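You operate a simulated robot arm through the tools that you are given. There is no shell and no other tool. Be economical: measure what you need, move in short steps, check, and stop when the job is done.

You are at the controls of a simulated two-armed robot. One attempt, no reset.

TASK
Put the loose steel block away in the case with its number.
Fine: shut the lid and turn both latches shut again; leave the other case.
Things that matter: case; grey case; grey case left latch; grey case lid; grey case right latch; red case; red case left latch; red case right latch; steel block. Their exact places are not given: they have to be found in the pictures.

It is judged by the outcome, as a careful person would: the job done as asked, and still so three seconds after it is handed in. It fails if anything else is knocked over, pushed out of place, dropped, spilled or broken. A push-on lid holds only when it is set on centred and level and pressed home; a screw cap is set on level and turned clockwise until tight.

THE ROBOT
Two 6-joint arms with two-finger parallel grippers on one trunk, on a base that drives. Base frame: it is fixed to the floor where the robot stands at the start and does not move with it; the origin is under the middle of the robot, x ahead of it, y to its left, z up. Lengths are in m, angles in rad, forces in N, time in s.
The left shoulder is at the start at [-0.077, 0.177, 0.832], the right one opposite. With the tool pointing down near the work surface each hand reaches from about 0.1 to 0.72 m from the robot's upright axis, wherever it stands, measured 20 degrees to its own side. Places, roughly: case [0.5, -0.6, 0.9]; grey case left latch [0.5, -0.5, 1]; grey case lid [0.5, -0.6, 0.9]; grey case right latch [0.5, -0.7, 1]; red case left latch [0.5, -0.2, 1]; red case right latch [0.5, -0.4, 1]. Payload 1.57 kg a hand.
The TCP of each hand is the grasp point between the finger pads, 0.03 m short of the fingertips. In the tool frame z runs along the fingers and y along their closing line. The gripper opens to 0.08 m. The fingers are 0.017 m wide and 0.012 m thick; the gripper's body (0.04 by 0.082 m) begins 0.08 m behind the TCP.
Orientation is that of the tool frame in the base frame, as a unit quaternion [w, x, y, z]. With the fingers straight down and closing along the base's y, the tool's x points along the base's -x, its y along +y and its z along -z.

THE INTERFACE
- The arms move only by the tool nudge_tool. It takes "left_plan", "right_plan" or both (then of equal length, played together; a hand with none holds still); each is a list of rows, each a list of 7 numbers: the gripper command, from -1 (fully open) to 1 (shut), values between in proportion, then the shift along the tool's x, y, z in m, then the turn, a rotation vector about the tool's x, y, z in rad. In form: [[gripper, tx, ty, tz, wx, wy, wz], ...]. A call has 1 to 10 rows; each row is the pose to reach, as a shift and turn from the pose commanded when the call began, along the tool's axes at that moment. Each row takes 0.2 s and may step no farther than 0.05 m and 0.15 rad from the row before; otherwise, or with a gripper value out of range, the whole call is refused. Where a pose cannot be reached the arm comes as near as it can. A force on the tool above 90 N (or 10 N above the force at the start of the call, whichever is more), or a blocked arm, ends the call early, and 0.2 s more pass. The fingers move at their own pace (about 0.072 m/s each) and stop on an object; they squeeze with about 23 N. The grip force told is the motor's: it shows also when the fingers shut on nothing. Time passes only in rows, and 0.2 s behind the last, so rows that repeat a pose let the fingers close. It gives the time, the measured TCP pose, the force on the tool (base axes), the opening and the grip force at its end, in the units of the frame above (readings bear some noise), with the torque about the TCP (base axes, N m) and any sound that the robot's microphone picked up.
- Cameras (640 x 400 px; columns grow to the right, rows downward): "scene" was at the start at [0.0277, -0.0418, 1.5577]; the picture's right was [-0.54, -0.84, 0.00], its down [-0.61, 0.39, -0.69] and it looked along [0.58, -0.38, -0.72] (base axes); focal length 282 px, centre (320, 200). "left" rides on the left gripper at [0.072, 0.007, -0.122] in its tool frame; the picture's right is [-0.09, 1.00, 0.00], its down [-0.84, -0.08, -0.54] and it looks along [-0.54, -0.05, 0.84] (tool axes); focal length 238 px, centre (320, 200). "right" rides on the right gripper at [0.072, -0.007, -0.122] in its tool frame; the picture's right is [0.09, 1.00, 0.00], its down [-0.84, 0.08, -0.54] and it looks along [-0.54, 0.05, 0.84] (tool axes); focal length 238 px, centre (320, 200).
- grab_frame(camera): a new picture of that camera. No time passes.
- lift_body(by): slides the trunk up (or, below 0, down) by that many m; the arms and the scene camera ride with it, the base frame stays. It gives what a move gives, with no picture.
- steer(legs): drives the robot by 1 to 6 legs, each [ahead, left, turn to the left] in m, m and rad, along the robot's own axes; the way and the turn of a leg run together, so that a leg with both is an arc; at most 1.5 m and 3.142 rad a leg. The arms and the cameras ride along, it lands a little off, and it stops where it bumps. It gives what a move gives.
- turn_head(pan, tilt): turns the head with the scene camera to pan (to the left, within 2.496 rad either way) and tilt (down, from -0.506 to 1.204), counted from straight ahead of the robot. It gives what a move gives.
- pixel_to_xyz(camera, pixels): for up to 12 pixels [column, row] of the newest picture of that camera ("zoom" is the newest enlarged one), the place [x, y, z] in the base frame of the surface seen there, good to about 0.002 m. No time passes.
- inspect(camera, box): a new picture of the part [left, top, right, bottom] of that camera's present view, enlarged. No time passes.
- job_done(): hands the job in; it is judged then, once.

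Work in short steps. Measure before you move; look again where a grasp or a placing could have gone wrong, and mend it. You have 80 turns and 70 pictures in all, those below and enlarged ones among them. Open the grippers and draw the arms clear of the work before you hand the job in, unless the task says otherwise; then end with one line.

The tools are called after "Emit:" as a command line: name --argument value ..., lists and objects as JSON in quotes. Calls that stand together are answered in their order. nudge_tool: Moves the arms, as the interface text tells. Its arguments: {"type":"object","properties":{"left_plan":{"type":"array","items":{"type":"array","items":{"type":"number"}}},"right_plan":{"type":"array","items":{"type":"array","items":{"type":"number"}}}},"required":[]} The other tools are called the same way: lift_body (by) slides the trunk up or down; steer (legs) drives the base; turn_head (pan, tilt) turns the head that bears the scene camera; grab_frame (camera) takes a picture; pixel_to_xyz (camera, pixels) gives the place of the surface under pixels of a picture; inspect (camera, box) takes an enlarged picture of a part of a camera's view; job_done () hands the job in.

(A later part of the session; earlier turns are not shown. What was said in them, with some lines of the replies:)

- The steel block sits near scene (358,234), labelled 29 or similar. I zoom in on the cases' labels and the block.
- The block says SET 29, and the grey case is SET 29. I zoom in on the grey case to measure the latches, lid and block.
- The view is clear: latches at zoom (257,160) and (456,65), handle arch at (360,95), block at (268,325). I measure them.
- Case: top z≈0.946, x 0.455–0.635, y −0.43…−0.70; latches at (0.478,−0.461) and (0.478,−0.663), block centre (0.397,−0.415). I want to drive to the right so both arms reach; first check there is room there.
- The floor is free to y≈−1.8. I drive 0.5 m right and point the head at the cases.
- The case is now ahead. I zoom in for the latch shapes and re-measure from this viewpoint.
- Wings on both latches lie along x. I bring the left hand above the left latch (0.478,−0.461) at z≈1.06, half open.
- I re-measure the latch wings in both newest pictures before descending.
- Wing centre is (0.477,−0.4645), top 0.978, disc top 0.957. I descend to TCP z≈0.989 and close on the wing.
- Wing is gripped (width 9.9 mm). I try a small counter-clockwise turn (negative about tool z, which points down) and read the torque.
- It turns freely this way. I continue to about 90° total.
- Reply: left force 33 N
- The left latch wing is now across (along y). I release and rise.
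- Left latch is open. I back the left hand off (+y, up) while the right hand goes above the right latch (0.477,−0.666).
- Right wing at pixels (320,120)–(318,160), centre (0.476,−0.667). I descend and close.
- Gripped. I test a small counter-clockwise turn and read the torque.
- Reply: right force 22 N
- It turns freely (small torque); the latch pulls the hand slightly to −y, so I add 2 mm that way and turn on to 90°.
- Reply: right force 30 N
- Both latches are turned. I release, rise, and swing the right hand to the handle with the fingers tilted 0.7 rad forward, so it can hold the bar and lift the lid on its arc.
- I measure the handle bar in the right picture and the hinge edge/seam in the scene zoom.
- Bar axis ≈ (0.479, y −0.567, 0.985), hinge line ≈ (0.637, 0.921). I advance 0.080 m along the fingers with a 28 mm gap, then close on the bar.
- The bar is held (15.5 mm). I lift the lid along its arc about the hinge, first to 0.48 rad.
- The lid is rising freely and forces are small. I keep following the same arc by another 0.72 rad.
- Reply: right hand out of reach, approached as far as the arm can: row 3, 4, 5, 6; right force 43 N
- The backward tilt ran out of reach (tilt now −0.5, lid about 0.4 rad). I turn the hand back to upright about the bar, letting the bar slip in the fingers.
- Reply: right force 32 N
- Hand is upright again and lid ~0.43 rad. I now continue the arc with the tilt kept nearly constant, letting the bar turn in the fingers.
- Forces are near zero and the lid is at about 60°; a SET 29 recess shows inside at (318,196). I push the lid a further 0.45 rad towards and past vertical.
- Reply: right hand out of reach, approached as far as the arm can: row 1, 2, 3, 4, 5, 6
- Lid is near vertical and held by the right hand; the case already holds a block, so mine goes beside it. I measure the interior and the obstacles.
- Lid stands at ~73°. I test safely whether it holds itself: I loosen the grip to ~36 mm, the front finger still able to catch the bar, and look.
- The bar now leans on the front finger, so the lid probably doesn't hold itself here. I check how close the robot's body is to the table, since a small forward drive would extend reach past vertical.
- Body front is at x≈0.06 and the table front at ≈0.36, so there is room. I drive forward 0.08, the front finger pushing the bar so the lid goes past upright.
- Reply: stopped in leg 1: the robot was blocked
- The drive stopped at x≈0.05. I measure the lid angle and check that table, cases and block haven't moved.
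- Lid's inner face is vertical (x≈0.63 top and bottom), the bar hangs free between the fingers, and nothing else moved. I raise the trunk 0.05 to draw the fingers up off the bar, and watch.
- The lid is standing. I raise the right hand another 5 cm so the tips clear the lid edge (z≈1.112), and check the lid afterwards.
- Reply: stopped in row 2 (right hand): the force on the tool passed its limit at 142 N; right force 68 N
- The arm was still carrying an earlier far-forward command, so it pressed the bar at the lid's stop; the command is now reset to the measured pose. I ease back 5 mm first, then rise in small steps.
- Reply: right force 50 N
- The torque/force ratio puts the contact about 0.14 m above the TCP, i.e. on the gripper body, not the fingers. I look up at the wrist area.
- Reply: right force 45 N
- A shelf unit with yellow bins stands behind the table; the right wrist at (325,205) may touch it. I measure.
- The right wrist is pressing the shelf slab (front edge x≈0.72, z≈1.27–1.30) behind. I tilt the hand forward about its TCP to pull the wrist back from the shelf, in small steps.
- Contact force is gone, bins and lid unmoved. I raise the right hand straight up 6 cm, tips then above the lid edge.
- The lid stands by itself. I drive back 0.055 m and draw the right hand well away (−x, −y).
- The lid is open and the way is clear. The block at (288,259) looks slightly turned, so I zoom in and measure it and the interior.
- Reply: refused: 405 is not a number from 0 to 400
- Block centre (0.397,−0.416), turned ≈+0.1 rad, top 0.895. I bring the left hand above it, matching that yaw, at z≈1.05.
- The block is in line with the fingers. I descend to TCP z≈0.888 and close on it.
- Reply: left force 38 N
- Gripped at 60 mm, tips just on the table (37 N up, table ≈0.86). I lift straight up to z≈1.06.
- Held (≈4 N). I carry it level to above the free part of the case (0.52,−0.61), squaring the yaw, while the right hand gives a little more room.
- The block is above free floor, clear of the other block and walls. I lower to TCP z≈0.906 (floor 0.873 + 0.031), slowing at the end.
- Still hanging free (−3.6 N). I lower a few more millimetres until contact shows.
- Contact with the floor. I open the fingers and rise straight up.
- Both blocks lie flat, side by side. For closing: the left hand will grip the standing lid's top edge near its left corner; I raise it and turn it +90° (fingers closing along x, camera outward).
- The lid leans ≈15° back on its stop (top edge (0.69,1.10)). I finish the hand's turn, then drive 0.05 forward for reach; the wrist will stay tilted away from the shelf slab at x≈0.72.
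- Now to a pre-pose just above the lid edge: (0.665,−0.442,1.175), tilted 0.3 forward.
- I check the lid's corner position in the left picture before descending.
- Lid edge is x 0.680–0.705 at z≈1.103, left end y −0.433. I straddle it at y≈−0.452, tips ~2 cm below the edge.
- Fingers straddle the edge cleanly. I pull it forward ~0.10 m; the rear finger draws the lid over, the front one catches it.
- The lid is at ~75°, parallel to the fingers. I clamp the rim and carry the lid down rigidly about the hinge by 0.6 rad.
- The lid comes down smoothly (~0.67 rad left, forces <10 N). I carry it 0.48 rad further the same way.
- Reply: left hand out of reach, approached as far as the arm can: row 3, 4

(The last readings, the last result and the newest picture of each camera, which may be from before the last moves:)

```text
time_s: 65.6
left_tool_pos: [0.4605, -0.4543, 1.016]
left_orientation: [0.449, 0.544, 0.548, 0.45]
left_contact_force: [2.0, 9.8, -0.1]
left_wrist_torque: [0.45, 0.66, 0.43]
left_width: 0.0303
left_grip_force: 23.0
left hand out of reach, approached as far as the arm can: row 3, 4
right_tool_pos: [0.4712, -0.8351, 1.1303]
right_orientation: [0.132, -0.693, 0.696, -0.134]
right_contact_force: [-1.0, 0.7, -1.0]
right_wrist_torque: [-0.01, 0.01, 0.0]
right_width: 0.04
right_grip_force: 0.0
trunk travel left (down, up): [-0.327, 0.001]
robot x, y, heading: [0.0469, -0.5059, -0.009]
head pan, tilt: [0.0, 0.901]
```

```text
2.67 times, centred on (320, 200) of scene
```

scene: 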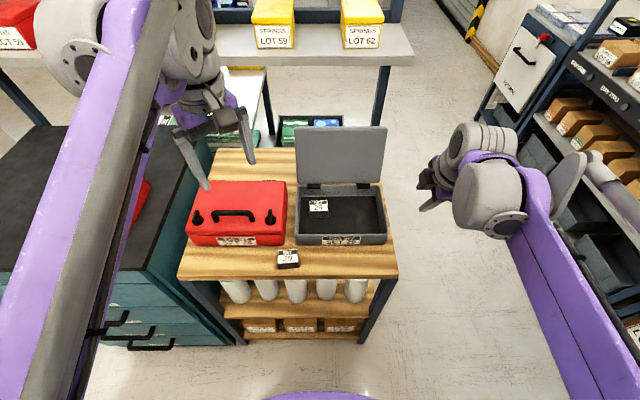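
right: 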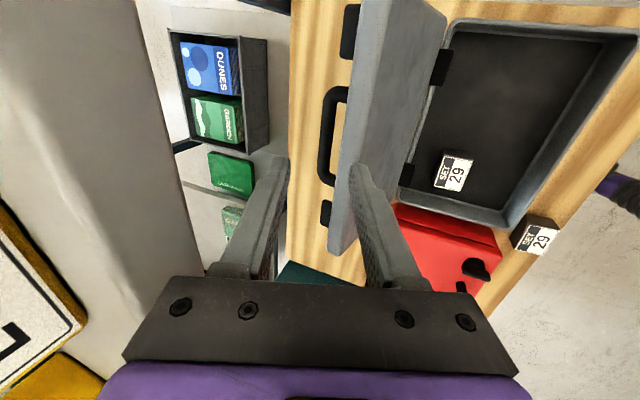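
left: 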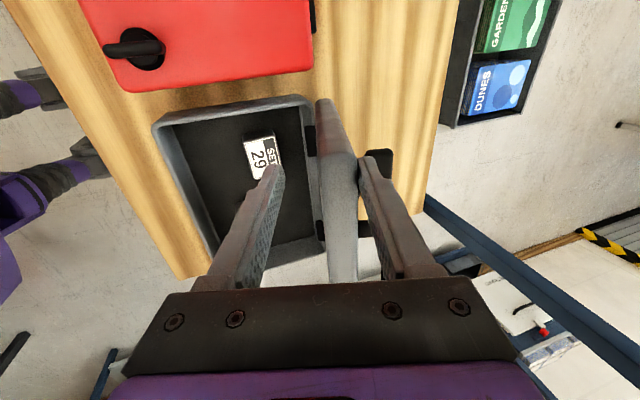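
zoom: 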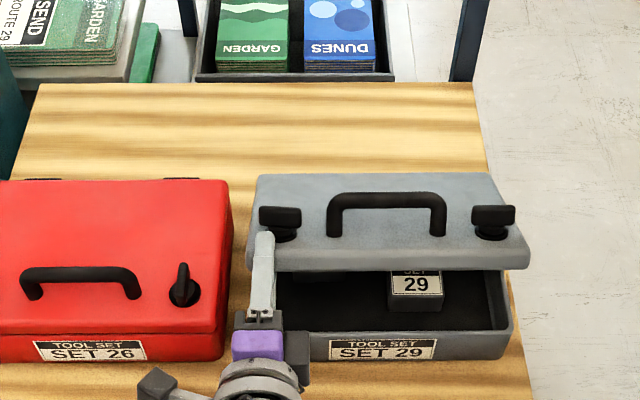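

The left arm is at its limit with the lid at ~0.45 rad; it holds it. I let the right hand take the handle as it did before; I measure the bar now.

Emit:
pixel_to_xyz --camera "zoom" --pixels '[[387, 196], [387, 203], [350, 197], [430, 197], [335, 230], [440, 230], [390, 255], [390, 185], [300, 255]]'

```text
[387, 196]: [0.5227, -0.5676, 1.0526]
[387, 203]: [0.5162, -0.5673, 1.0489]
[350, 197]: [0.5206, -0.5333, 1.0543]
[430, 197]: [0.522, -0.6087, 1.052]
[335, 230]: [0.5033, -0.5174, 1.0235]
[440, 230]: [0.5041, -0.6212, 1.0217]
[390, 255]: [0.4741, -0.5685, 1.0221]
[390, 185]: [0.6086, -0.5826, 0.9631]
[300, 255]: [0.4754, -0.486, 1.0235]
```

Bar axis ≈ (0.522, −0.572, 1.046). I bring the right hand (tilt 0.385) to 8 cm back along its fingers from the bar.

Emit:
nudge_tool --right_plan '[[0.25, -0.045, -0.003, 0.001, 0, 0, 0], [0.25, -0.09, -0.006, 0.002, 0, 0, 0], [0.25, -0.135, -0.009, 0.003, 0, 0, 0], [0.25, -0.18, -0.012, 0.004, 0, 0, 0], [0.25, -0.225, -0.0148, 0.006, 0, 0, 0], [0.25, -0.262, -0.0148, 0.006, 0, 0, 0], [0.25, -0.262, -0.0148, 0.006, 0, 0, 0]]'

Emit:
grab_frame --camera "right"

Emit:
pixel_to_xyz --camera "right" --pixels '[[322, 110], [322, 120], [322, 130], [330, 120], [315, 120], [338, 120], [345, 120]]'

```text
time_s: 67.2
left_tool_pos: [0.4598, -0.4557, 1.0164]
left_orientation: [0.449, 0.545, 0.547, 0.45]
left_contact_force: [-1.4, 9.3, 0.1]
left_wrist_torque: [-0.06, 0.6, -0.06]
left_width: 0.0303
left_grip_force: 22.9
right_tool_pos: [0.4854, -0.5738, 1.1298]
right_orientation: [0.134, -0.693, 0.696, -0.134]
right_contact_force: [1.1, -0.8, -0.3]
right_wrist_torque: [0.0, 0.01, -0.01]
right_width: 0.0301
right_grip_force: 0.0
trunk travel left (down, up): [-0.327, 0.001]
robot x, y, heading: [0.0498, -0.5085, -0.013]
head pan, tilt: [0.0, 0.901]
```

```text
13 pictures are left
```

right: 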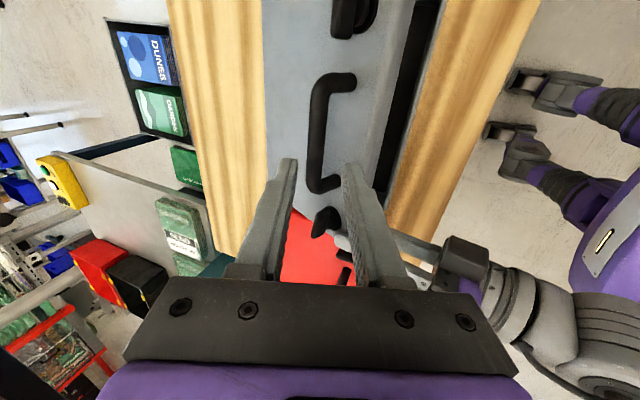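

```text
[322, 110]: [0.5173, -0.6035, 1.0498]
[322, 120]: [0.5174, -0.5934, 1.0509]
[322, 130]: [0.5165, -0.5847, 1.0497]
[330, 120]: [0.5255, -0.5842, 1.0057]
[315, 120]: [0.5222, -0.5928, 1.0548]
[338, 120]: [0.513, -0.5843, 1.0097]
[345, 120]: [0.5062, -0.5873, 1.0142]
```

The bar lies between the fingers (322,110). I advance 0.078 and close on it.

Emit:
nudge_tool --right_plan '[[0.25, 0, -0.0024, 0.03, 0, 0, 0], [0.25, 0, -0.0024, 0.055, 0, 0, 0], [0.25, 0, -0.0024, 0.07, 0, 0, 0], [0.25, 0, -0.0024, 0.078, 0, 0, 0], [0.7, 0, -0.0024, 0.078, 0, 0, 0], [1, 0, -0.0024, 0.078, 0, 0, 0], [1, 0, -0.0024, 0.078, 0, 0, 0]]'

```text
time_s: 68.8
left_tool_pos: [0.4594, -0.4572, 1.0162]
left_orientation: [0.449, 0.545, 0.547, 0.449]
left_contact_force: [3.5, 8.3, 2.7]
left_wrist_torque: [0.02, 0.51, 0.2]
left_width: 0.0305
left_grip_force: 23.0
right_tool_pos: [0.5174, -0.5726, 1.0596]
right_orientation: [0.133, -0.694, 0.695, -0.133]
right_contact_force: [-7.4, 0.4, 0.9]
right_wrist_torque: [-0.18, 0.17, 0.16]
right_width: 0.0158
right_grip_force: 22.6
trunk travel left (down, up): [-0.327, 0.001]
robot x, y, heading: [0.0457, -0.503, -0.009]
head pan, tilt: [0.0, 0.901]
```

The right hand has the bar (15.8 mm). The left hand opens and slides out sideways past the lid's left edge, then rises.

Emit:
nudge_tool --left_plan '[[0, 0, 0, 0, 0, 0, 0], [-0.8, 0, 0, 0, 0, 0, 0], [-0.8, 0, 0, 0, 0, 0, 0], [-0.8, 0, 0, -0.02, 0, 0, 0], [-0.8, 0.02, 0, -0.03, 0, 0, 0], [-0.8, 0.05, 0, -0.03, 0, 0, 0]]'

Emit:
inspect --camera "scene" --box '[210, 125, 410, 285]'

```text
time_s: 70.2
left_tool_pos: [0.4291, -0.4061, 1.0265]
left_orientation: [0.45, 0.545, 0.547, 0.449]
left_contact_force: [0.3, 0.5, 0.3]
left_wrist_torque: [-0.01, 0.01, -0.03]
left_width: 0.0721
left_grip_force: 0.0
left hand out of reach, approached as far as the arm can: row 5, 6
right_tool_pos: [0.5177, -0.5735, 1.0588]
right_orientation: [0.134, -0.694, 0.695, -0.134]
right_contact_force: [-1.4, 7.5, 0.3]
right_wrist_torque: [-0.36, -0.01, 0.0]
right_width: 0.0158
right_grip_force: 23.2
trunk travel left (down, up): [-0.327, 0.001]
robot x, y, heading: [0.0469, -0.5037, -0.005]
head pan, tilt: [0.0, 0.901]
```

```text
2.50 times, centred on (310, 205) of scene
```

zoom: 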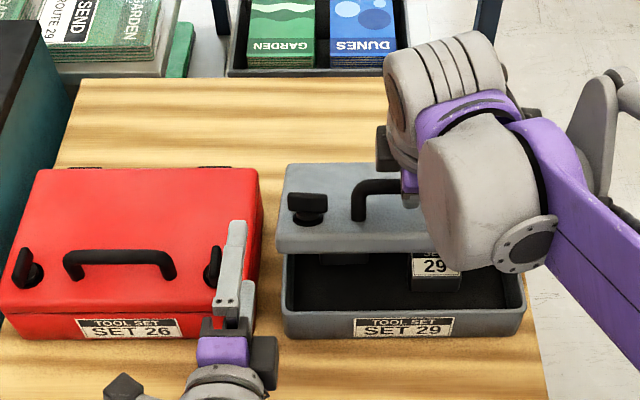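

Left hand is out. The right hand now lowers the lid along the inverse arc to closed.

Emit:
nudge_tool --right_plan '[[1, 0, 0.0093, 0.0035, 0.05, 0, 0], [1, 0, 0.0186, 0.0075, 0.1, 0, 0], [1, 0, 0.0275, 0.012, 0.15, 0, 0], [1, 0, 0.0362, 0.017, 0.2, 0, 0], [1, 0, 0.0445, 0.0225, 0.24, 0, 0], [1, 0, 0.0527, 0.0284, 0.27, 0, 0], [1, 0, 0.0605, 0.035, 0.3, 0, 0], [1, 0, 0.067, 0.041, 0.32, 0, 0]]'

Emit:
inspect --camera "scene" --box '[210, 125, 410, 285]'

```text
time_s: 72.0
left_tool_pos: [0.4308, -0.4074, 1.0261]
left_orientation: [0.449, 0.545, 0.547, 0.449]
left_contact_force: [-0.3, -0.4, 0.3]
left_wrist_torque: [0.0, -0.02, -0.01]
left_width: 0.072
left_grip_force: 0.0
right_tool_pos: [0.4714, -0.5755, 0.9959]
right_orientation: [0.242, -0.663, 0.665, -0.242]
right_contact_force: [1.6, 6.8, 0.2]
right_wrist_torque: [-0.04, -0.04, 0.18]
right_width: 0.0158
right_grip_force: 22.7
trunk travel left (down, up): [-0.327, 0.001]
robot x, y, heading: [0.0456, -0.5058, -0.008]
head pan, tilt: [0.0, 0.901]
```

```text
2.50 times, centred on (310, 205) of scene
```

zoom: 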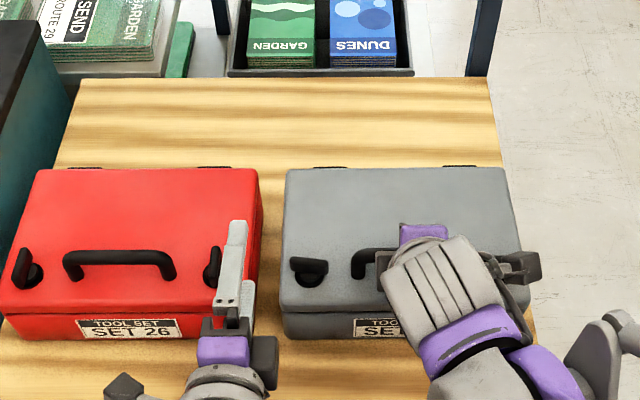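

The lid is down or within ~2 mm. I press it 5 mm further down to seat it, then open and back out along the fingers.

Emit:
nudge_tool --right_plan '[[1, 0, 0.0018, 0.002, 0, 0, 0], [1, 0, 0.0032, 0.0038, 0, 0, 0], [0.5, 0, 0.002, 0.002, 0, 0, 0], [0.25, 0, 0.0, 0, 0, 0, 0], [0.25, 0, 0, -0.01, 0, 0, 0], [0.25, 0, 0, -0.04, 0, 0, 0], [0.25, 0, 0, -0.08, 0, 0, 0], [0.25, 0, 0, -0.12, 0, 0, 0]]'

```text
time_s: 73.8
left_tool_pos: [0.4297, -0.4077, 1.0259]
left_orientation: [0.448, 0.545, 0.547, 0.45]
left_contact_force: [-0.2, 0.6, 0.2]
left_wrist_torque: [-0.02, 0.01, 0.0]
left_width: 0.0719
left_grip_force: 0.1
right_tool_pos: [0.3912, -0.5763, 1.0872]
right_orientation: [0.242, -0.664, 0.665, -0.243]
right_contact_force: [0.6, 0.1, -0.6]
right_wrist_torque: [-0.01, -0.03, 0.02]
right_width: 0.03
right_grip_force: 0.1
trunk travel left (down, up): [-0.327, 0.001]
robot x, y, heading: [0.0482, -0.5042, -0.008]
head pan, tilt: [0.0, 0.901]
```

Now the latches. The right hand goes upright above the right latch; the left hand straightens up and moves away to the left.

Emit:
nudge_tool --right_plan '[[0, 0.013, -0.008, 0.009, -0.1, 0, 0], [0, 0.026, -0.016, 0.018, -0.2, 0, 0], [0, 0.039, -0.024, 0.0275, -0.3, 0, 0], [0, 0.052, -0.0325, 0.037, -0.4, 0, 0], [0, 0.065, -0.041, 0.046, -0.5, 0, 0], [0, 0.078, -0.049, 0.055, -0.6, 0, 0], [0, 0.091, -0.0569, 0.0642, -0.702, 0, 0]]' --left_plan '[[-0.8, 0.02, 0.025, -0.005, 0.14, 0, 0], [-0.8, 0.04, 0.05, -0.01, 0.28, 0, 0], [-0.8, 0.06, 0.075, -0.015, 0.42, 0, 0], [-0.8, 0.08, 0.1, -0.02, 0.56, 0, 0], [-0.8, 0.1, 0.125, -0.025, 0.7, 0, 0], [-0.8, 0.12, 0.15, -0.03, 0.84, 0, 0], [-0.8, 0.14, 0.18, -0.03, 0.98, 0, 0]]'

Emit:
inspect --camera "scene" --box '[210, 125, 410, 285]'

Emit:
pixel_to_xyz --camera "zoom" --pixels '[[295, 265], [308, 265], [322, 265], [375, 255], [340, 200], [300, 310]]'

Emit:
grab_frame --camera "right"

```text
time_s: 75.4
left_tool_pos: [0.4387, -0.2698, 1.2085]
left_orientation: [0.14, 0.693, 0.694, 0.139]
left_contact_force: [-0.6, 0.3, -0.4]
left_wrist_torque: [0.0, 0.02, 0.04]
left_width: 0.0719
left_grip_force: 0.0
right_tool_pos: [0.4804, -0.6667, 1.0752]
right_orientation: [-0.001, -0.706, 0.708, 0.003]
right_contact_force: [0.7, -0.4, 1.0]
right_wrist_torque: [-0.01, 0.02, 0.02]
right_width: 0.04
right_grip_force: 0.0
trunk travel left (down, up): [-0.327, 0.001]
robot x, y, heading: [0.0466, -0.5029, -0.007]
head pan, tilt: [0.0, 0.901]
```

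```text
2.50 times, centred on (310, 205) of scene
```

zoom: 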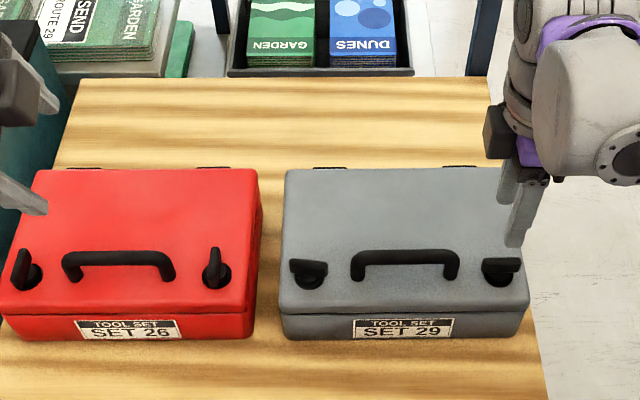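

```text
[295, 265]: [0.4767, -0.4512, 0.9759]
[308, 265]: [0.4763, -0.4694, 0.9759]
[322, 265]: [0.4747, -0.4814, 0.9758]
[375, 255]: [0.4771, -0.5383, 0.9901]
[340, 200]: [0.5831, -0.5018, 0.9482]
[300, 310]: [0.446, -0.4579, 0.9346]
```

```text
9 pictures are left
```

right: 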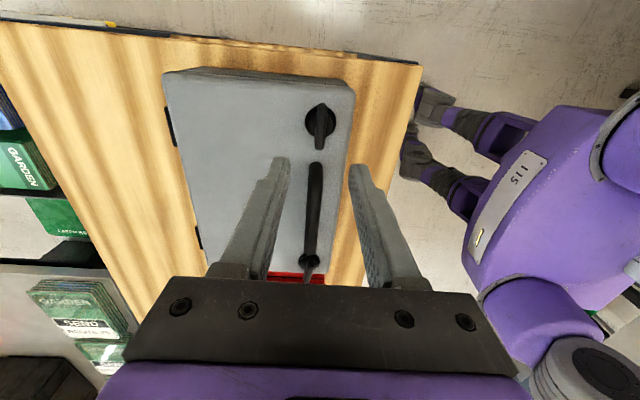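

The lid is shut flush; both wings lie along y. I measure the right wing in the right picture.

Emit:
pixel_to_xyz --camera "right" --pixels '[[320, 112], [320, 125], [319, 140], [325, 125], [314, 125], [308, 262]]'

```text
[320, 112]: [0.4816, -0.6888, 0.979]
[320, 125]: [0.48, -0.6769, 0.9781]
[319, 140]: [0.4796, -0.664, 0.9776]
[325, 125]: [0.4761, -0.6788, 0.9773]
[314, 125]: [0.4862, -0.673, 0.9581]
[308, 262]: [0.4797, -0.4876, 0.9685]
```

Right wing centre (0.479,−0.672). I descend, close, then turn it clockwise back.

Emit:
nudge_tool --right_plan '[[0, 0.0053, 0.002, 0.03, 0, 0, 0], [0, 0.0053, 0.002, 0.06, 0, 0, 0], [0, 0.0053, 0.002, 0.086, 0, 0, 0], [0.5, 0.0053, 0.002, 0.086, 0, 0, 0], [1, 0.0053, 0.002, 0.086, 0, 0, 0], [1, 0.0053, 0.002, 0.086, 0, 0, 0], [1, 0.0053, 0.002, 0.086, 0, 0, 0]]'

Emit:
nudge_tool --right_plan '[[1, 0, 0, 0, 0, 0, 0.14], [1, 0, 0, 0, 0, 0, 0.28], [1, 0, 0, 0, 0, 0, 0.42], [1, 0, 0, 0, 0, 0, 0.56], [1, 0, 0, 0, 0, 0, 0.7], [1, 0, 0, 0, 0, 0, 0.84], [1, 0, 0, 0, 0, 0, 0.98], [1, 0, 0, 0, 0, 0, 1.12], [1, 0, 0, 0, 0, 0, 1.26], [1, 0, 0, 0, 0, 0, 1.4]]'

```text
time_s: 77.0
left_tool_pos: [0.4388, -0.2693, 1.2072]
left_orientation: [0.14, 0.693, 0.693, 0.141]
left_contact_force: [0.0, 0.1, 0.5]
left_wrist_torque: [-0.01, 0.0, 0.01]
left_width: 0.072
left_grip_force: 0.2
right_tool_pos: [0.4775, -0.6692, 0.9892]
right_orientation: [0.0, -0.707, 0.707, 0.0]
right_contact_force: [13.3, -0.7, 1.3]
right_wrist_torque: [0.16, -0.34, -0.03]
right_width: 0.0099
right_grip_force: 23.4
trunk travel left (down, up): [-0.327, 0.001]
robot x, y, heading: [0.0496, -0.5061, -0.004]
head pan, tilt: [0.0, 0.901]
```

```text
time_s: 79.2
left_tool_pos: [0.4376, -0.2705, 1.207]
left_orientation: [0.14, 0.693, 0.693, 0.14]
left_contact_force: [-1.0, -0.3, -0.2]
left_wrist_torque: [0.01, 0.03, 0.03]
left_width: 0.0719
left_grip_force: 0.0
right_tool_pos: [0.4774, -0.672, 0.9897]
right_orientation: [-0.001, -0.082, 0.997, -0.001]
right_contact_force: [14.7, -6.0, 11.1]
right_wrist_torque: [-0.16, -0.36, 0.03]
right_width: 0.0095
right_grip_force: 23.5
trunk travel left (down, up): [-0.327, 0.001]
robot x, y, heading: [0.0463, -0.5027, -0.008]
head pan, tilt: [0.0, 0.901]
```

0.165 rad remains. I finish the turn with a hair extra, release and rise.

Emit:
nudge_tool --right_plan '[[1, 0, 0, 0, 0, 0, 0.1], [1, 0, 0, 0, 0, 0, 0.19], [1, 0, 0, 0, 0, 0, 0.19], [0.5, 0, 0, 0, 0, 0, 0.17], [0, 0, 0, 0, 0, 0, 0.17], [0, 0, 0, 0, 0, 0, 0.17], [0, 0, 0, -0.04, 0, 0, 0.17], [0, 0, 0, -0.085, 0, 0, 0.17], [0, 0, 0, -0.11, 0, 0, 0.17]]'

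Emit:
inspect --camera "scene" --box '[210, 125, 410, 285]'

```text
time_s: 81.2
left_tool_pos: [0.4359, -0.2698, 1.208]
left_orientation: [0.139, 0.692, 0.694, 0.14]
left_contact_force: [0.3, 0.1, 0.0]
left_wrist_torque: [0.02, 0.01, 0.0]
left_width: 0.0718
left_grip_force: 0.0
right_tool_pos: [0.4766, -0.6718, 1.1]
right_orientation: [-0.002, 0.002, 1.0, 0.0]
right_contact_force: [-0.1, 0.2, -0.7]
right_wrist_torque: [-0.03, 0.0, 0.02]
right_width: 0.04
right_grip_force: 0.1
trunk travel left (down, up): [-0.327, 0.001]
robot x, y, heading: [0.0456, -0.5042, -0.007]
head pan, tilt: [0.0, 0.901]
```

```text
2.50 times, centred on (310, 205) of scene
```

zoom: 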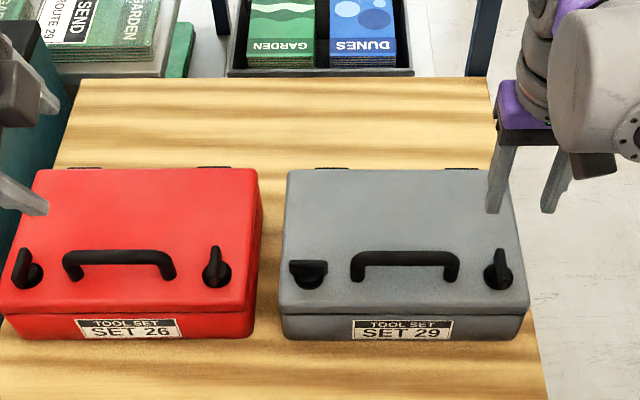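

The right latch is shut like the red case's. I move the right hand over to the left latch (0.476,−0.4665), turning back −90°, and the left hand further left.

Emit:
nudge_tool --right_plan '[[0, 0, 0.0, 0, 0, 0, -0.15], [0, 0, 0.02, 0, 0, 0, -0.3], [0, 0, 0.045, 0, 0, 0, -0.45], [0, 0, 0.07, 0, 0, 0, -0.6], [0, 0, 0.095, 0, 0, 0, -0.75], [0, 0, 0.12, 0, 0, 0, -0.9], [0, 0, 0.145, 0, 0, 0, -1.05], [0, 0, 0.17, 0, 0, 0, -1.2], [0, 0, 0.19, 0, 0, 0, -1.35], [0, 0, 0.205, 0.02, 0, 0, -1.5]]' --left_plan '[[-0.8, 0.02, 0, 0, 0, 0, 0], [-0.8, 0.04, 0, 0, 0, 0, 0], [-0.8, 0.06, 0, 0, 0, 0, 0], [-0.8, 0.08, 0, 0, 0, 0, 0], [-0.8, 0.1, 0, 0, 0, 0, 0], [-0.8, 0.1, 0, 0, 0, 0, 0], [-0.8, 0.1, 0, 0, 0, 0, 0], [-0.8, 0.1, 0, 0, 0, 0, 0], [-0.8, 0.1, 0, 0, 0, 0, 0], [-0.8, 0.1, 0, 0, 0, 0, 0]]'

Emit:
grab_frame --camera "right"

```text
time_s: 83.4
left_tool_pos: [0.4345, -0.1687, 1.2082]
left_orientation: [0.141, 0.692, 0.694, 0.14]
left_contact_force: [0.1, -0.4, -0.4]
left_wrist_torque: [-0.05, 0.02, -0.02]
left_width: 0.0718
left_grip_force: 0.0
right_tool_pos: [0.4764, -0.4664, 1.0803]
right_orientation: [0.0, -0.682, 0.731, 0.001]
right_contact_force: [0.1, -0.3, 0.1]
right_wrist_torque: [0.01, 0.03, 0.0]
right_width: 0.0396
right_grip_force: 0.1
trunk travel left (down, up): [-0.327, 0.001]
robot x, y, heading: [0.0474, -0.5051, -0.008]
head pan, tilt: [0.0, 0.901]
```

```text
7 pictures are left
```

right: 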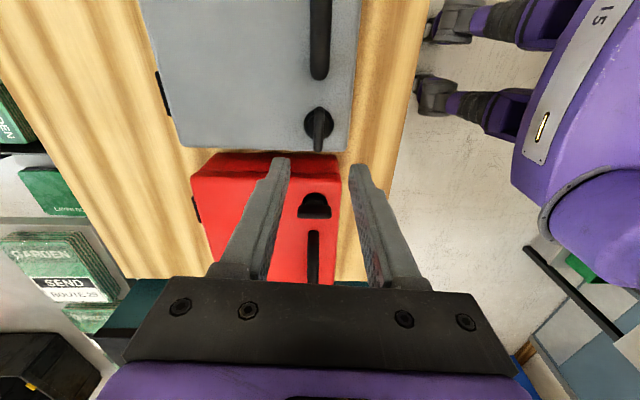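

Emit:
pixel_to_xyz --camera "right" --pixels '[[319, 115], [319, 128], [318, 145]]'

```text
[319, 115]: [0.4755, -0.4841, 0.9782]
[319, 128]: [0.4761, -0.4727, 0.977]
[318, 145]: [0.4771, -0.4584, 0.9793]
```

Wing centre (0.476,−0.467), right under the hand. I finish the yaw, descend, close, and turn clockwise.

Emit:
nudge_tool --right_plan '[[0, 0, 0, 0.03, 0, 0, -0.07], [0, 0, 0, 0.06, 0, 0, -0.07], [0, 0, 0, 0.091, 0, 0, -0.07], [0.5, 0, 0, 0.091, 0, 0, -0.07], [1, 0, 0, 0.091, 0, 0, -0.07], [1, 0, 0, 0.091, 0, 0, -0.07], [1, 0, 0, 0.091, 0, 0, -0.07]]'

Emit:
nudge_tool --right_plan '[[1, 0, 0, 0, 0, 0, 0.14], [1, 0, 0, 0, 0, 0, 0.28], [1, 0, 0, 0, 0, 0, 0.42], [1, 0, 0, 0, 0, 0, 0.56], [1, 0, 0, 0, 0, 0, 0.7], [1, 0, 0, 0, 0, 0, 0.84], [1, 0, 0, 0, 0, 0, 0.98], [1, 0, 0, 0, 0, 0, 1.12], [1, 0, 0, 0, 0, 0, 1.26], [1, 0, 0, 0, 0, 0, 1.4]]'

```text
time_s: 85.0
left_tool_pos: [0.4352, -0.1696, 1.2074]
left_orientation: [0.14, 0.693, 0.694, 0.14]
left_contact_force: [0.1, 0.5, -0.1]
left_wrist_torque: [0.02, 0.01, -0.04]
left_width: 0.0719
left_grip_force: 0.1
right_tool_pos: [0.4775, -0.4656, 0.9895]
right_orientation: [0.0, -0.707, 0.708, 0.001]
right_contact_force: [-2.8, -0.3, 0.2]
right_wrist_torque: [0.06, 0.05, -0.24]
right_width: 0.0096
right_grip_force: 22.8
trunk travel left (down, up): [-0.327, 0.001]
robot x, y, heading: [0.0482, -0.5071, -0.008]
head pan, tilt: [0.0, 0.901]
```

```text
time_s: 87.2
left_tool_pos: [0.4367, -0.1713, 1.2074]
left_orientation: [0.14, 0.692, 0.694, 0.141]
left_contact_force: [-0.4, -0.1, 0.6]
left_wrist_torque: [-0.04, 0.02, 0.0]
left_width: 0.0719
left_grip_force: 0.0
right_tool_pos: [0.4771, -0.4678, 0.9894]
right_orientation: [-0.002, -0.082, 0.997, 0.0]
right_contact_force: [12.0, -9.6, 6.1]
right_wrist_torque: [-0.16, -0.63, 0.03]
right_width: 0.0097
right_grip_force: 23.0
trunk travel left (down, up): [-0.327, 0.001]
robot x, y, heading: [0.0452, -0.5022, -0.005]
head pan, tilt: [0.0, 0.901]
```

I finish the last 0.165 rad, release and rise.

Emit:
nudge_tool --right_plan '[[1, 0, 0, 0, 0, 0, 0.1], [1, 0, 0, 0, 0, 0, 0.19], [1, 0, 0, 0, 0, 0, 0.19], [0.5, 0, 0, 0, 0, 0, 0.17], [0, 0, 0, 0, 0, 0, 0.17], [0, 0, 0, 0, 0, 0, 0.17], [0, 0, 0, -0.04, 0, 0, 0.17], [0, 0, 0, -0.085, 0, 0, 0.17], [0, 0, 0, -0.13, 0, 0, 0.17]]'

Emit:
steer --legs '[[-0.2, 0, 0]]'

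Emit:
nudge_tool --right_plan '[[-1, 0, -0.04, -0.02, 0, 0, 0], [-1, 0, -0.08, -0.04, 0, 0, 0], [-1, 0, -0.12, -0.06, 0, 0, 0], [-1, 0, -0.16, -0.08, 0, 0, 0]]' --left_plan '[[-1, 0, 0, 0, 0, 0, 0], [-1, 0, 0, 0, 0, 0, 0], [-1, 0, 0, 0, 0, 0, 0], [-1, 0, 0, 0, 0, 0, 0]]'

Emit:
grab_frame --camera "scene"

```text
time_s: 89.2
left_tool_pos: [0.4339, -0.1699, 1.2088]
left_orientation: [0.14, 0.692, 0.694, 0.14]
left_contact_force: [-0.7, 0.0, -0.3]
left_wrist_torque: [0.02, 0.03, -0.03]
left_width: 0.0721
left_grip_force: 0.0
right_tool_pos: [0.4766, -0.4646, 1.12]
right_orientation: [-0.001, 0.001, 1.0, 0.0]
right_contact_force: [-0.6, 0.9, 0.2]
right_wrist_torque: [0.0, -0.01, -0.01]
right_width: 0.04
right_grip_force: 0.3
trunk travel left (down, up): [-0.327, 0.001]
robot x, y, heading: [0.0442, -0.5034, -0.008]
head pan, tilt: [0.0, 0.901]
```

```text
time_s: 90.8
left_tool_pos: [0.2381, -0.1691, 1.2092]
left_orientation: [0.14, 0.694, 0.692, 0.141]
left_contact_force: [0.4, 0.4, -0.7]
left_wrist_torque: [0.01, 0.0, -0.02]
left_width: 0.0721
left_grip_force: 0.1
right_tool_pos: [0.2784, -0.4644, 1.1199]
right_orientation: [-0.001, 0.003, 1.0, 0.0]
right_contact_force: [-0.4, 0.0, 0.5]
right_wrist_torque: [-0.01, 0.0, -0.01]
right_width: 0.0399
right_grip_force: 0.1
trunk travel left (down, up): [-0.327, 0.001]
robot x, y, heading: [-0.1519, -0.502, -0.007]
head pan, tilt: [0.0, 0.901]
```

```text
time_s: 91.8
left_tool_pos: [0.238, -0.1699, 1.2085]
left_orientation: [0.141, 0.694, 0.692, 0.141]
left_contact_force: [0.0, -0.5, 0.3]
left_wrist_torque: [0.01, -0.01, 0.0]
left_width: 0.0802
left_grip_force: 0.0
right_tool_pos: [0.2772, -0.6267, 1.1999]
right_orientation: [0.0, 0.003, 1.0, 0.001]
right_contact_force: [-0.5, -0.3, 0.2]
right_wrist_torque: [0.0, -0.03, 0.0]
right_width: 0.08
right_grip_force: 0.0
trunk travel left (down, up): [-0.327, 0.001]
robot x, y, heading: [-0.1541, -0.4983, -0.018]
head pan, tilt: [0.0, 0.901]
```

```text
6 pictures are left
```

scene: 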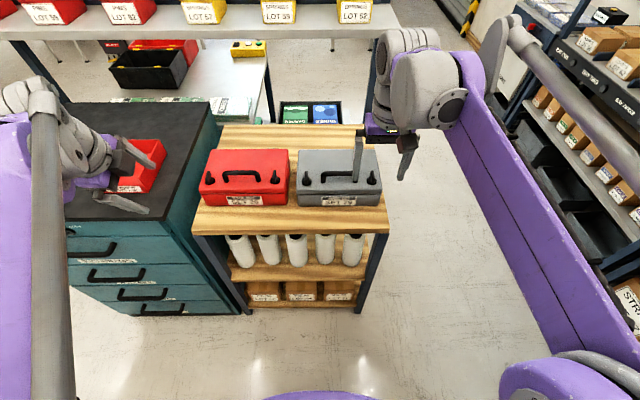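

The arms are drawn back. I zoom in for a final check of the latches and both cases.

Emit:
inspect --camera "scene" --box '[190, 125, 400, 245]'

Emit:
pixel_to_xyz --camera "zoom" --pixels '[[340, 155], [336, 170], [555, 155], [552, 170], [450, 185], [140, 180], [380, 90]]'

```text
3.05 times, centred on (295, 185) of scene
```

zoom: 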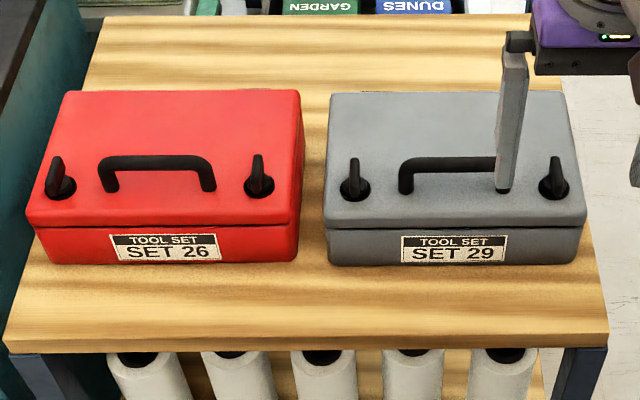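

```text
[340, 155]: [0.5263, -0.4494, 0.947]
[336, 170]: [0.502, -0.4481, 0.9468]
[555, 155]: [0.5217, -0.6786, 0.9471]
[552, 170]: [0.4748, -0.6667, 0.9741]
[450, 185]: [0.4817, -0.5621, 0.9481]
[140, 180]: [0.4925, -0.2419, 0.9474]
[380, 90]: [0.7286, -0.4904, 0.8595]
```

The lid is flush at z≈0.947, both grey latches match the red case's shut ones, and nothing else has moved. I hand the job in.

Emit:
job_done

```text
The job is handed in.
```

The loose SET 29 block is in the grey SET 29 case next to the block already there, with the lid shut and both latches turned shut. The red case was left alone; while I worked the lid, my right wrist pressed against the shelf behind the table, but nothing on it moved in the pictures.
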